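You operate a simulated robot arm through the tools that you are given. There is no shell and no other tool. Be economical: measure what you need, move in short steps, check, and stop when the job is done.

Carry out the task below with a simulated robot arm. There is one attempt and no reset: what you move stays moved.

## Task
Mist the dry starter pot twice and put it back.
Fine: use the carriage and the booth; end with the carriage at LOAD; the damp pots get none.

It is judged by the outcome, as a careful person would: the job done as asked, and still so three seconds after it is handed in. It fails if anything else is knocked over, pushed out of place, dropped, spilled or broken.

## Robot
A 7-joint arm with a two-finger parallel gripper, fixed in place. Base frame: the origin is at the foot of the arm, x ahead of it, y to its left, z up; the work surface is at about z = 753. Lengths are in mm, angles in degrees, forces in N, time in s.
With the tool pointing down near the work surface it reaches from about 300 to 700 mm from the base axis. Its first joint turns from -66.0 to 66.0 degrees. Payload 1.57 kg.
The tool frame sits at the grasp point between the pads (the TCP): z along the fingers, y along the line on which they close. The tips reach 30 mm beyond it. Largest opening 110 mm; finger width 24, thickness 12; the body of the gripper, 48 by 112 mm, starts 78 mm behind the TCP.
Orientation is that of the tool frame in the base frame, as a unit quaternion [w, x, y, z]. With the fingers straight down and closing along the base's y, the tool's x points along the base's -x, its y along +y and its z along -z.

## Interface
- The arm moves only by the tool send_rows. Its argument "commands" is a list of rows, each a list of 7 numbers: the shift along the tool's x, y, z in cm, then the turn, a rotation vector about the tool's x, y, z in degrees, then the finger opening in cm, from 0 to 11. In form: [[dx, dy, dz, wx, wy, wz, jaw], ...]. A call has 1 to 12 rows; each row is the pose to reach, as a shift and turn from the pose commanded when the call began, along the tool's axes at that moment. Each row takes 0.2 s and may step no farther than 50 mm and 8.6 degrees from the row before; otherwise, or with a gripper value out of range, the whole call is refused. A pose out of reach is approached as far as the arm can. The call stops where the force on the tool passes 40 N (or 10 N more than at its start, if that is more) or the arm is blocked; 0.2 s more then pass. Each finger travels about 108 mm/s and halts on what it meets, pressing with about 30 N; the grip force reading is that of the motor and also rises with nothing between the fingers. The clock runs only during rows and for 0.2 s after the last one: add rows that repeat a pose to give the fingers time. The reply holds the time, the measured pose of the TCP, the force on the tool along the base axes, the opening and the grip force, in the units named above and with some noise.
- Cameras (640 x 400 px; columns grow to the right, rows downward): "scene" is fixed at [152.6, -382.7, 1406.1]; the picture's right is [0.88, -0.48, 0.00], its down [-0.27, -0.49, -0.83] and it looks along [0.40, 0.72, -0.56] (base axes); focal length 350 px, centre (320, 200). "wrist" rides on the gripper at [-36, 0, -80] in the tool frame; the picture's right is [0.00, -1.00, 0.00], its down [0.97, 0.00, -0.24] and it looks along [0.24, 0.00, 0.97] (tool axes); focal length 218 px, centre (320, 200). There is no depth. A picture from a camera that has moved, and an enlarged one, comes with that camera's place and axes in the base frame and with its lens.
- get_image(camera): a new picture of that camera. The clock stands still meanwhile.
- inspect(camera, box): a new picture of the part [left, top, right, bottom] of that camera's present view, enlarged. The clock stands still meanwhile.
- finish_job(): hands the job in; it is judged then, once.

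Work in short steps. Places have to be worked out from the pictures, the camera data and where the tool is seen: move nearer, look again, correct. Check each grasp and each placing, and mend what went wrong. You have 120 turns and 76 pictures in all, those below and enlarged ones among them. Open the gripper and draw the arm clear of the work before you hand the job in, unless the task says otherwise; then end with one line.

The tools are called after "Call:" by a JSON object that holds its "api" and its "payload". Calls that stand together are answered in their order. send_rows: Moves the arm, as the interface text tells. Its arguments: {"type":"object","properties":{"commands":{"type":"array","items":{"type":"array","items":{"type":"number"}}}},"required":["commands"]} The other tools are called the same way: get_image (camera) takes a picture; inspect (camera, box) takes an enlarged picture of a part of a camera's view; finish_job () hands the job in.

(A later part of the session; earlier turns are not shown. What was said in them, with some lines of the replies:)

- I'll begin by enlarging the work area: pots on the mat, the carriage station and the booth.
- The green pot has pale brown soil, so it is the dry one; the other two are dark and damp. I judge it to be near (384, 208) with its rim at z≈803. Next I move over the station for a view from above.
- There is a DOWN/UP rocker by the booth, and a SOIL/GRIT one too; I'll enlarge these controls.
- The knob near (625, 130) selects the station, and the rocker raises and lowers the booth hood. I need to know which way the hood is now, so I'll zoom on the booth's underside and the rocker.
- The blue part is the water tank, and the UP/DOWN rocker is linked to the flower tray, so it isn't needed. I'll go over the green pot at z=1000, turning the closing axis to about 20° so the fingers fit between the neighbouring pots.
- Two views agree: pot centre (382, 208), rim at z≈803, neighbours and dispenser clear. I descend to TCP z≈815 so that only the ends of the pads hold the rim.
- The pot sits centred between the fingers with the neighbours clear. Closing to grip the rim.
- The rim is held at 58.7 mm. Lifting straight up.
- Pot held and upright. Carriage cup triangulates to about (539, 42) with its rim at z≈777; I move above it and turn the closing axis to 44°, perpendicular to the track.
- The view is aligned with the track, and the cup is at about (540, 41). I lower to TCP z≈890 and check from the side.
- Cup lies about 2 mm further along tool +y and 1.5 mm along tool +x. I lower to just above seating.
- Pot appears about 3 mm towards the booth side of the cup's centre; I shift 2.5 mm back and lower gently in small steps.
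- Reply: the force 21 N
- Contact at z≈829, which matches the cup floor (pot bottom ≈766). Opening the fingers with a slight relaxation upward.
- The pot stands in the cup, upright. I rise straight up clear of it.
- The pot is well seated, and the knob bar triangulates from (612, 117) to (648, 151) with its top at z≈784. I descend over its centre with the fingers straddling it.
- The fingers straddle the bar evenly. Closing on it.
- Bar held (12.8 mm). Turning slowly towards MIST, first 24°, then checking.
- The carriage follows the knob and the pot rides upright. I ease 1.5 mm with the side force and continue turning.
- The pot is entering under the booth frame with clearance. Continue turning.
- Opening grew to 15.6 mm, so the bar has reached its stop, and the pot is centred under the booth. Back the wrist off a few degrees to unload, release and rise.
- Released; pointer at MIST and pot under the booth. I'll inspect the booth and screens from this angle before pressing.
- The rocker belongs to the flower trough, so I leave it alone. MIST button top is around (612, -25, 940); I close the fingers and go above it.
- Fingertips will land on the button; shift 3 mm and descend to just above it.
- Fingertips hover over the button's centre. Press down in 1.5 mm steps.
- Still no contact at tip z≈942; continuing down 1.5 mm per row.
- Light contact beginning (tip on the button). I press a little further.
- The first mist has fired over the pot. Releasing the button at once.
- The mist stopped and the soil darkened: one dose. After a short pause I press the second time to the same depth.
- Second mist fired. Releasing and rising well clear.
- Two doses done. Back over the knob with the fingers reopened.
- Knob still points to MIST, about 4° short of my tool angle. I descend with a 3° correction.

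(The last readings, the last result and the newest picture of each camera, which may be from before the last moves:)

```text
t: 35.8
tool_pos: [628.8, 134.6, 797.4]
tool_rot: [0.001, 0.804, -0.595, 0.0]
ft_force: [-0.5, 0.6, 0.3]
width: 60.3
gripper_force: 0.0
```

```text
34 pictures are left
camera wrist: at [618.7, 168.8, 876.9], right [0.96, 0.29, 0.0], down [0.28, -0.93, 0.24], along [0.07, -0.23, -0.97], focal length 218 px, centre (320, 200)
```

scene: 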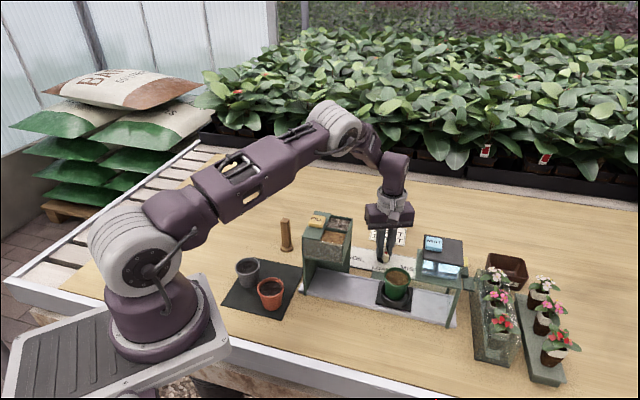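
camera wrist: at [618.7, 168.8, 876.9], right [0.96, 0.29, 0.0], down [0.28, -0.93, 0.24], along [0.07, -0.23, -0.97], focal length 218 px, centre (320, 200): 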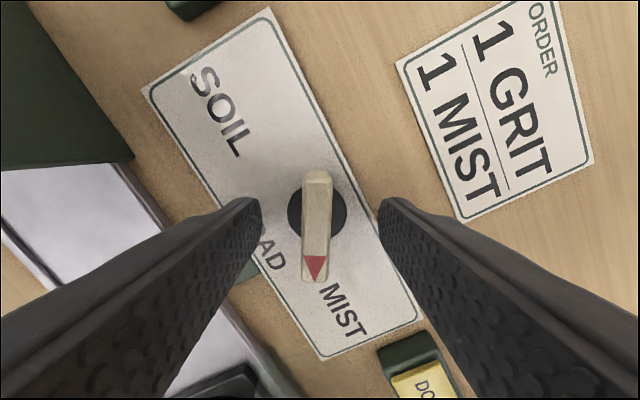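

Aligned with the bar. Close, then turn back towards LOAD.

Call:
{"api": "send_rows", "payload": {"commands": [[0, 0.1, 0, 0, 0, 0, 4], [0, 0.1, 0, 0, 0, 0, 2], [0, 0.1, 0, 0, 0, 0, 0.5], [0, 0.1, 0, 0, 0, 0, 0.5], [0, 0.1, 0, 0, 0, 4, 0.5], [0, 0.1, 0, 0, 0, 8, 0.5], [0, 0.1, 0, 0, 0, 12, 0.5], [0, 0.1, 0, 0, 0, 16, 0.5], [0, 0.1, 0, 0, 0, 20, 0.5], [0, 0.1, 0, 0, 0, 24, 0.5]]}}

Call:
{"api": "inspect", "payload": {"camera": "scene", "box": [340, 220, 480, 330]}}

```text
t: 38.0
tool_pos: [627.3, 134.1, 796.4]
tool_rot: [-0.001, -0.662, 0.749, -0.001]
ft_force: [-0.9, -10.3, -5.1]
width: 12.7
gripper_force: 29.9
```

```text
3.64 times, centred on (410, 275) of scene
camera zoom: at [152.7, -382.9, 1406.0], right [0.88, -0.48, 0.0], down [-0.27, -0.49, -0.83], along [0.4, 0.72, -0.56], focal length 1272 px, centre (-7, -73)
```

zoom: 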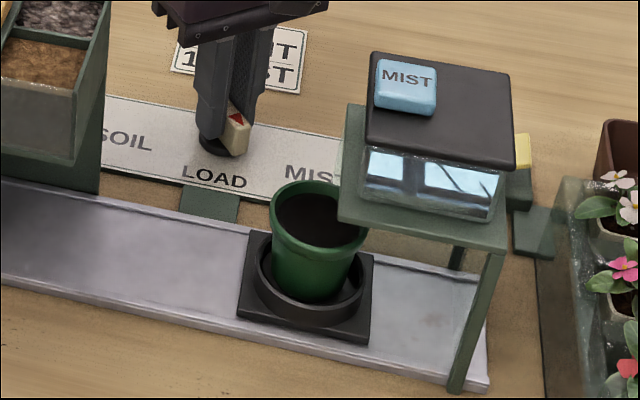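

Carriage is returning, soil now dark, pot upright. 38° more to LOAD.

Call:
{"api": "send_rows", "payload": {"commands": [[0, 0, 0, 0, 0, 4, 0.5], [0, 0, 0, 0, 0, 8, 0.5], [0, 0, 0, 0, 0, 12, 0.5], [0, 0, 0, 0, 0, 16, 0.5], [0, 0, 0, 0, 0, 20, 0.5], [0, 0, 0, 0, 0, 24, 0.5], [0, 0, 0, 0, 0, 28, 0.5], [0, 0, 0, 0, 0, 32, 0.5], [0, 0, 0, 0, 0, 36, 0.5], [0, 0, 0, 0, 0, 38.5, 0.5]]}}

Call:
{"api": "inspect", "payload": {"camera": "scene", "box": [320, 220, 440, 320]}}

```text
t: 40.2
tool_pos: [628.7, 133.1, 796.4]
tool_rot: [0.0, -0.378, 0.926, -0.001]
ft_force: [12.4, -17.5, -5.5]
width: 13.0
gripper_force: 29.9
```

```text
4.00 times, centred on (380, 270) of scene
camera zoom: at [153.1, -382.9, 1406.0], right [0.88, -0.48, 0.0], down [-0.27, -0.49, -0.83], along [0.4, 0.73, -0.56], focal length 1399 px, centre (80, -80)
```

zoom: 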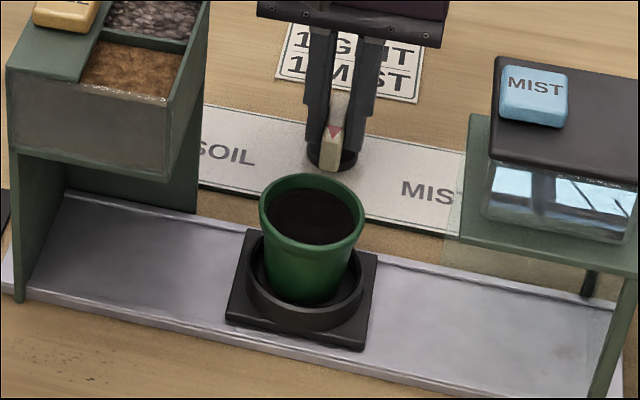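

Carriage is at LOAD within about 1 mm. Ease the side force, release and rise, then check.

Call:
{"api": "send_rows", "payload": {"commands": [[0, -0.1, 0, 0, 0, 0.5, 0.5], [0, -0.2, 0, 0, 0, 0.5, 0.5], [0, -0.2, 0, 0, 0, 0.5, 2], [0, -0.2, 0, 0, 0, 0.5, 4], [0, -0.2, 0, 0, 0, 0.5, 6], [0, -0.2, 0, 0, 0, 0.5, 6], [0, -0.2, -4, 0, 0, 0.5, 6], [0, -0.2, -8, 0, 0, 0.5, 6], [0, -0.2, -12, 0, 0, 0.5, 6], [0, -0.2, -16.5, 0, 0, 0.5, 6], [0, -0.2, -20.5, 0, 0, 0.5, 6]]}}

Call:
{"api": "inspect", "payload": {"camera": "wrist", "box": [230, 130, 410, 300]}}

Call:
{"api": "inspect", "payload": {"camera": "scene", "box": [320, 220, 440, 320]}}

```text
t: 42.6
tool_pos: [628.3, 134.0, 1003.6]
tool_rot: [-0.001, -0.375, 0.927, 0.0]
ft_force: [-0.5, -0.1, 0.2]
width: 59.7
gripper_force: 0.1
```

```text
2.35 times, centred on (320, 215) of wrist
camera zoom: at [655.1, 159.0, 1084.4], right [0.69, -0.72, 0.0], down [-0.7, -0.67, 0.24], along [-0.17, -0.17, -0.97], focal length 514 px, centre (320, 165)
```

zoom: 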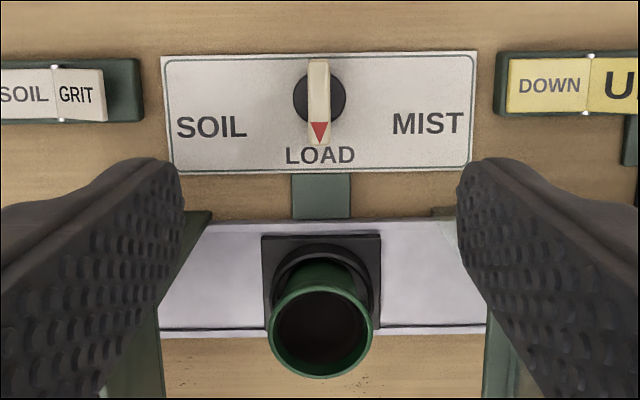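

```text
4.00 times, centred on (380, 270) of scene
camera zoom: at [152.6, -382.7, 1406.1], right [0.88, -0.48, 0.0], down [-0.27, -0.49, -0.83], along [0.4, 0.72, -0.56], focal length 1399 px, centre (80, -80)
```

zoom: 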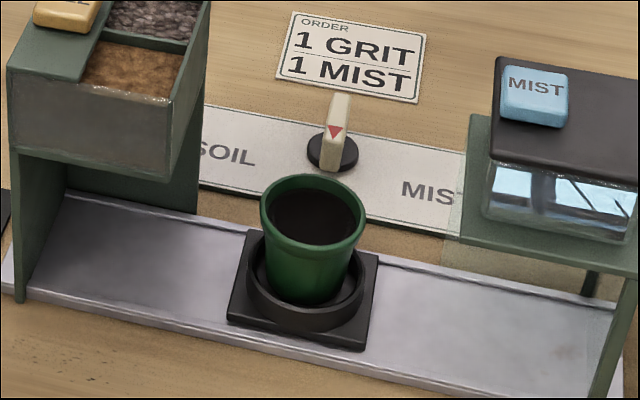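

Carriage is exactly at LOAD. Now return above the pot with the closing axis turned back across the track.

Call:
{"api": "send_rows", "payload": {"commands": [[1.2, 0, 0, 0, 0, 8.2, 6], [2.4, -0.1, 0, 0, 0, 16.4, 6], [3.6, -0.1, 0, 0, 0, 24.6, 7], [4.8, -0.1, 0, 0, 0, 32.8, 7], [6, -0.2, 0, 0, 0, 41, 8], [7.2, -0.2, 0, 0, 0, 49.2, 8.6], [8.4, -0.2, 0, 0, 0, 57.4, 8.6], [9.6, -0.3, 0, 0, 0, 65.6, 8.6], [10.8, -0.3, 0, 0, 0, 73.8, 8.6], [12, -0.3, 0, 0, 0, 82, 8.6], [12.6, -0.34, 0, 0, 0, 90, 8.6], [12.6, -0.34, 3, 0, 0, 90, 8.6]]}}

Call:
{"api": "get_image", "payload": {"camera": "wrist"}}

```text
t: 45.2
tool_pos: [540.2, 42.8, 972.8]
tool_rot: [0.0, 0.391, 0.92, 0.0]
ft_force: [0.3, 0.0, 0.5]
width: 85.8
gripper_force: 0.0
```

```text
29 pictures are left
camera wrist: at [565.1, 16.7, 1051.5], right [-0.72, -0.69, 0.0], down [-0.67, 0.7, 0.24], along [-0.17, 0.17, -0.97], focal length 218 px, centre (320, 200)
```

wrist: 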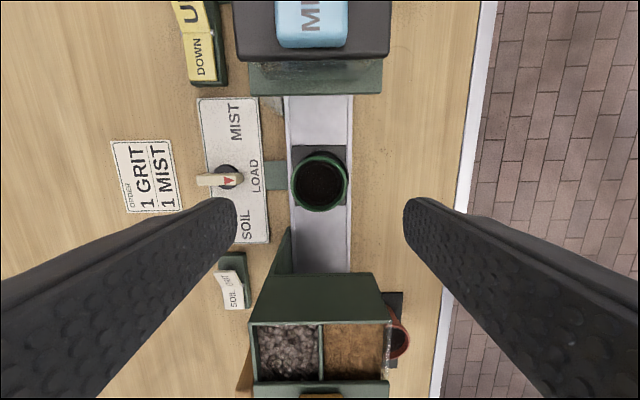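

The pot is directly below the TCP at (540, 43). Descend to the same grip height as before, z≈830.

Call:
{"api": "send_rows", "payload": {"commands": [[0, 0, 4, 0, 0, 0, 8.6], [0, 0, 8, 0, 0, 0, 8.6], [0, 0, 11.5, 0, 0, 0, 8.6], [0, 0, 13.5, 0, 0, 0, 8.6], [0, 0, 14.3, 0, 0, 0, 8.6], [0, 0, 14.3, 0, 0, 0, 7], [0, 0, 14.3, 0, 0, 0, 5.5], [0, 0, 14.3, 0, 0, 0, 5], [0, 0, 14.3, 0, 0, 0, 5]]}}

Call:
{"api": "get_image", "payload": {"camera": "wrist"}}

```text
t: 47.2
tool_pos: [541.4, 42.5, 829.5]
tool_rot: [0.0, 0.391, 0.92, 0.0]
ft_force: [0.7, -0.8, 0.2]
width: 58.8
gripper_force: 30.0
```

```text
28 pictures are left
camera wrist: at [565.8, 16.8, 909.4], right [-0.72, -0.69, 0.0], down [-0.67, 0.7, 0.24], along [-0.17, 0.17, -0.97], focal length 218 px, centre (320, 200)
```

wrist: 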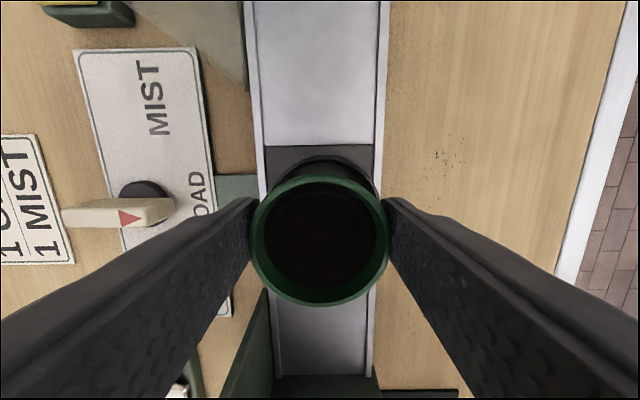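

Gripped at 58.8 mm. Lifting straight up to z≈1050.

Call:
{"api": "send_rows", "payload": {"commands": [[0, 0, -0.8, 0, 0, 0, 5], [0, 0, -3, 0, 0, 0, 5], [0, 0, -7, 0, 0, 0, 5], [0, 0, -11, 0, 0, 0, 5], [0, 0, -15, 0, 0, 0, 5], [0, 0, -19, 0, 0, 0, 5], [0, 0, -22, 0, 0, 0, 5]]}}

Call:
{"api": "inspect", "payload": {"camera": "scene", "box": [320, 180, 480, 320]}}

```text
t: 48.8
tool_pos: [540.9, 42.2, 1050.2]
tool_rot: [0.0, 0.391, 0.921, 0.0]
ft_force: [-0.9, 0.0, 0.5]
width: 58.5
gripper_force: 30.1
```

```text
2.86 times, centred on (400, 250) of scene
camera zoom: at [152.6, -382.7, 1406.1], right [0.88, -0.48, 0.0], down [-0.27, -0.49, -0.83], along [0.4, 0.72, -0.56], focal length 999 px, centre (91, 57)
```

zoom: 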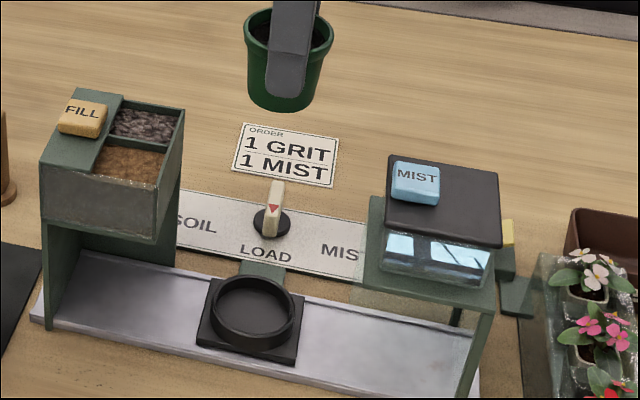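

Pot lifted cleanly, carriage stays at LOAD. Carry it back over its spot on the mat at (382.5, 208) with the original 20° axis.

Call:
{"api": "send_rows", "payload": {"commands": [[2, 0, 0, 0, 0, 2, 5], [5.5, 0, 0, 0, 0, 6, 5], [9.5, 0.1, 0, 0, 0, 10, 5], [13.5, 0.1, 0, 0, 0, 14, 5], [17.5, 0.1, 0, 0, 0, 18, 5], [21, 0.1, 0, 0, 0, 22, 5], [22.5, 0.1, 0, 0, 0, 24, 5], [22.95, 0.12, 0, 0, 0, 24, 5]]}}

Call:
{"api": "get_image", "payload": {"camera": "wrist"}}

```text
t: 50.6
tool_pos: [382.0, 209.2, 1048.9]
tool_rot: [0.0, 0.574, 0.819, 0.0]
ft_force: [0.7, 0.3, -0.7]
width: 58.8
gripper_force: 29.6
```

```text
26 pictures are left
camera wrist: at [393.9, 175.7, 1129.6], right [-0.94, -0.34, 0.0], down [-0.33, 0.91, 0.24], along [-0.08, 0.23, -0.97], focal length 218 px, centre (320, 200)
```

wrist: 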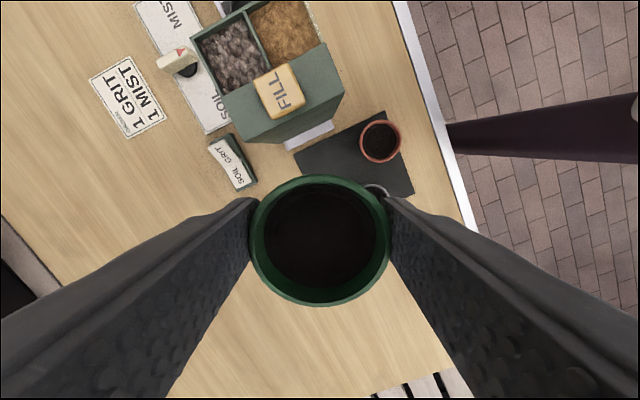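

Over the mat with the right pose. Descend to a few mm above the mat.

Call:
{"api": "send_rows", "payload": {"commands": [[0, 0, 3, 0, 0, 0, 5], [0, 0, 7.5, 0, 0, 0, 5], [0, 0, 12, 0, 0, 0, 5], [0, 0, 16, 0, 0, 0, 5], [0, 0, 19, 0, 0, 0, 5], [0, 0, 21.5, 0, 0, 0, 5], [0, 0, 22.4, 0, 0, 0, 5]]}}

Call:
{"api": "inspect", "payload": {"camera": "scene", "box": [210, 200, 370, 320]}}

```text
t: 52.2
tool_pos: [380.5, 207.7, 824.0]
tool_rot: [0.0, 0.574, 0.819, 0.0]
ft_force: [0.2, 1.4, 0.1]
width: 58.9
gripper_force: 30.3
```

```text
3.33 times, centred on (290, 260) of scene
camera zoom: at [152.6, -382.7, 1406.1], right [0.88, -0.48, 0.0], down [-0.27, -0.49, -0.83], along [0.4, 0.72, -0.56], focal length 1166 px, centre (420, 0)
```

zoom: 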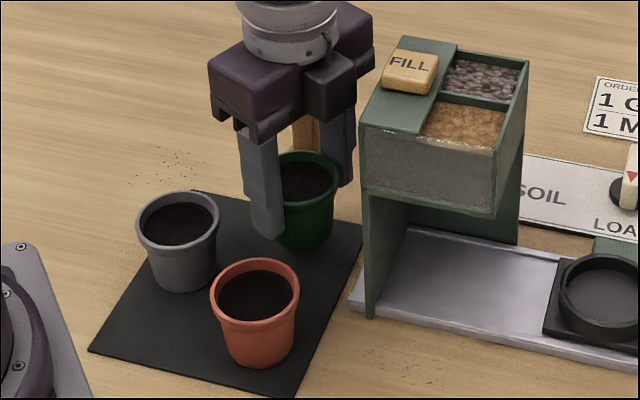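

About 8 mm above the mat, lined up with its old place. Lower gently until contact.

Call:
{"api": "send_rows", "payload": {"commands": [[0, 0.1, 0.2, 0, 0, 0, 5], [0, 0.1, 0.4, 0, 0, 0, 5], [0, 0.1, 0.6, 0, 0, 0, 5], [0, 0.1, 0.75, 0, 0, 0, 5]]}}

```text
t: 53.2
tool_pos: [382.8, 208.3, 817.5]
tool_rot: [0.0, 0.574, 0.819, -0.001]
ft_force: [-0.4, -0.2, -1.2]
width: 58.7
gripper_force: 29.8
```

No contact yet; a further 1–2 mm.

Call:
{"api": "send_rows", "payload": {"commands": [[0, 0, 0.1, 0, 0, 0, 5], [0, 0, 0.18, 0, 0, 0, 5]]}}

Call:
{"api": "inspect", "payload": {"camera": "scene", "box": [210, 200, 370, 320]}}

```text
t: 53.8
tool_pos: [382.7, 208.7, 815.1]
tool_rot: [0.0, 0.574, 0.819, 0.0]
ft_force: [-0.3, -0.3, -0.7]
width: 58.9
gripper_force: 30.4
```

```text
3.33 times, centred on (290, 260) of scene
camera zoom: at [152.6, -382.7, 1406.1], right [0.88, -0.48, 0.0], down [-0.27, -0.49, -0.83], along [0.4, 0.72, -0.56], focal length 1166 px, centre (420, 0)
```

zoom: 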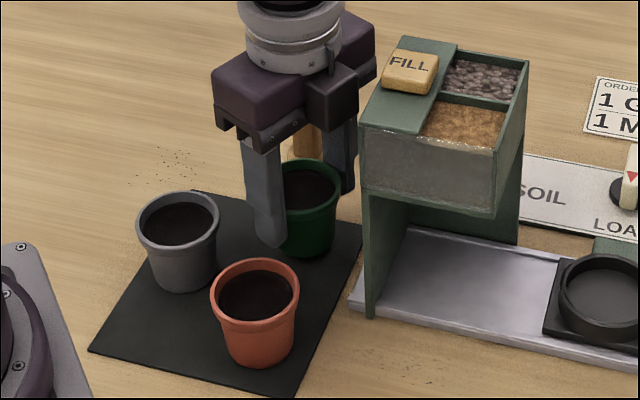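

Still a few mm to go by comparison with the first picture (the pot bottom was lower). Continue in 1.5 mm steps watching force.

Call:
{"api": "send_rows", "payload": {"commands": [[0, 0, 0.12, 0, 0, 0, 5], [0, 0, 0.24, 0, 0, 0, 5]]}}

Call:
{"api": "send_rows", "payload": {"commands": [[0, 0, 0.12, 0, 0, 0, 5]]}}

```text
t: 54.4
tool_pos: [383.1, 208.4, 814.5]
tool_rot: [0.0, 0.573, 0.819, 0.0]
ft_force: [0.0, -0.2, 0.2]
width: 58.9
gripper_force: 30.0
```

```text
t: 54.8
tool_pos: [383.7, 209.4, 812.2]
tool_rot: [0.0, 0.574, 0.819, 0.0]
ft_force: [0.0, -1.5, -1.0]
width: 58.9
gripper_force: 30.1
```

No contact yet at z≈812; stepping further.

Call:
{"api": "send_rows", "payload": {"commands": [[0, 0, 0.12, 0, 0, 0, 5], [0, 0, 0.24, 0, 0, 0, 5]]}}

Call:
{"api": "inspect", "payload": {"camera": "scene", "box": [210, 200, 370, 320]}}

```text
t: 55.4
tool_pos: [383.1, 209.9, 810.4]
tool_rot: [0.0, 0.574, 0.819, 0.0]
ft_force: [1.1, -0.1, -0.6]
width: 58.8
gripper_force: 29.8
```

```text
3.33 times, centred on (290, 260) of scene
camera zoom: at [152.6, -382.7, 1406.1], right [0.88, -0.48, 0.0], down [-0.27, -0.49, -0.83], along [0.4, 0.72, -0.56], focal length 1166 px, centre (420, 0)
```

zoom: 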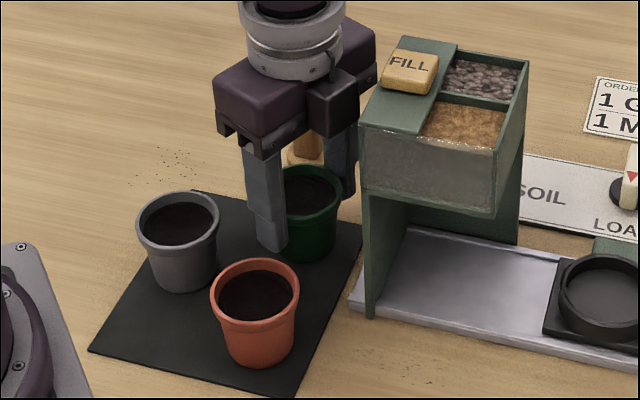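

Pot bottom still appears 2–4 mm up. Continue down.

Call:
{"api": "send_rows", "payload": {"commands": [[0, -0.05, 0.12, 0, 0, 0, 5], [0, -0.05, 0.24, 0, 0, 0, 5]]}}

Call:
{"api": "send_rows", "payload": {"commands": [[0, 0, 0.12, 0, 0, 0, 5], [0, 0, 0.12, 0, 0, 0, 5]]}}

```text
t: 56.0
tool_pos: [383.1, 209.5, 808.6]
tool_rot: [0.0, 0.573, 0.819, 0.0]
ft_force: [-0.6, 1.4, 20.8]
width: 58.9
gripper_force: 30.3
```

```text
t: 56.6
tool_pos: [382.7, 208.6, 807.2]
tool_rot: [0.001, 0.574, 0.819, 0.0]
ft_force: [0.8, 2.7, 20.9]
width: 58.7
gripper_force: 30.3
```

Firm contact (21 N) at z≈808: the pot is on the mat. Relax and open.

Call:
{"api": "send_rows", "payload": {"commands": [[0, 0, -0.1, 0, 0, 0, 5], [0, 0, -0.1, 0, 0, 0, 6.2], [0, 0, -0.1, 0, 0, 0, 7.4], [0, 0, -0.1, 0, 0, 0, 8.6], [0, 0, -0.1, 0, 0, 0, 8.6]]}}

Call:
{"api": "get_image", "payload": {"camera": "wrist"}}

```text
t: 57.8
tool_pos: [382.4, 208.6, 807.4]
tool_rot: [0.0, 0.574, 0.819, 0.0]
ft_force: [-0.1, 0.2, -0.1]
width: 85.9
gripper_force: 0.1
```

```text
22 pictures are left
camera wrist: at [394.9, 175.0, 887.4], right [-0.94, -0.34, 0.0], down [-0.33, 0.91, 0.24], along [-0.08, 0.23, -0.97], focal length 218 px, centre (320, 200)
```

wrist: 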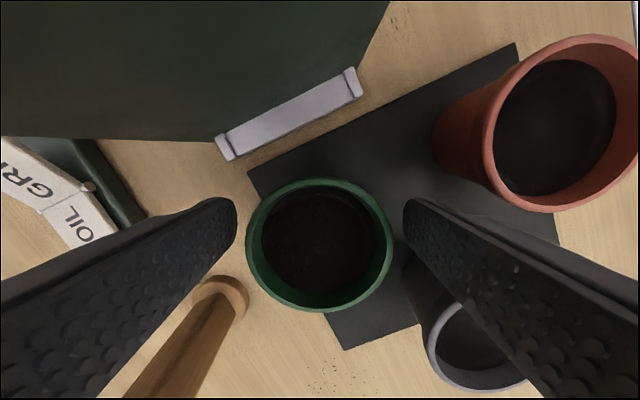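

Pot stands free with its fingers clear on both sides. Rise straight up and take a final look.

Call:
{"api": "send_rows", "payload": {"commands": [[0, 0, -2, 0, 0, 0, 8.6], [0, 0, -6, 0, 0, 0, 8.6], [0, 0, -10.5, 0, 0, 0, 8.6], [0, 0, -15, 0, 0, 0, 8.6], [0, 0, -19.5, 0, 0, 0, 8.6], [0, 0, -24, 0, 0, 0, 9], [0, 0, -28, 0, 0, 0, 11]]}}

Call:
{"api": "inspect", "payload": {"camera": "scene", "box": [210, 200, 370, 320]}}

Call:
{"api": "get_image", "payload": {"camera": "scene"}}

Call:
{"api": "get_image", "payload": {"camera": "wrist"}}

```text
t: 59.4
tool_pos: [383.6, 208.7, 1087.4]
tool_rot: [0.0, 0.573, 0.819, 0.0]
ft_force: [-0.3, -0.7, 1.2]
width: 110.0
gripper_force: 0.1
```

```text
3.33 times, centred on (290, 260) of scene
camera zoom: at [152.6, -382.7, 1406.1], right [0.88, -0.48, 0.0], down [-0.27, -0.49, -0.83], along [0.4, 0.72, -0.56], focal length 1166 px, centre (420, 0)
```

zoom: 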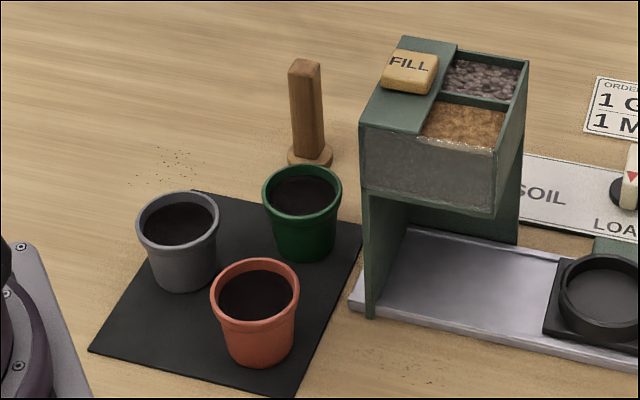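

```text
20 pictures are left
```

scene: 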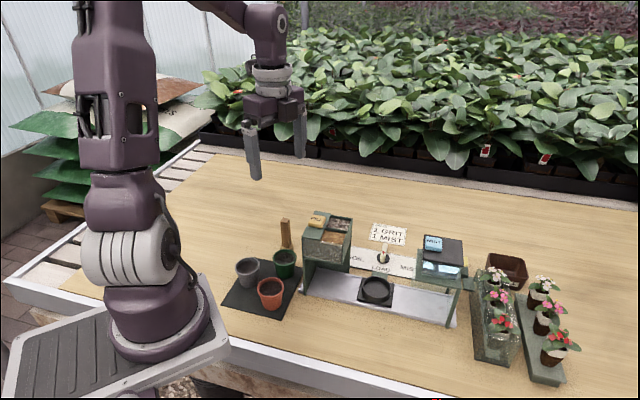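

```text
19 pictures are left
camera wrist: at [396.1, 175.0, 1167.8], right [-0.94, -0.34, 0.0], down [-0.33, 0.91, 0.24], along [-0.08, 0.22, -0.97], focal length 218 px, centre (320, 200)
```

wrist: 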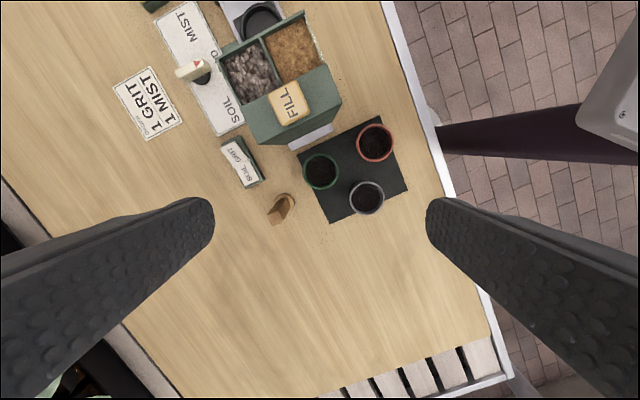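

Final views show the green pot upright on its mat within about 5 mm of its old place, its soil now dark. The knob and carriage are at LOAD, the other pots haven't moved and the arm is clear, so I'm handing in.

Call:
{"api": "finish_job", "payload": {}}

```text
The job is handed in.
```

I misted the dry green pot twice in the booth and put it back on the mat, within about 5 mm of where it started. The carriage is at LOAD and the damp pots got none.
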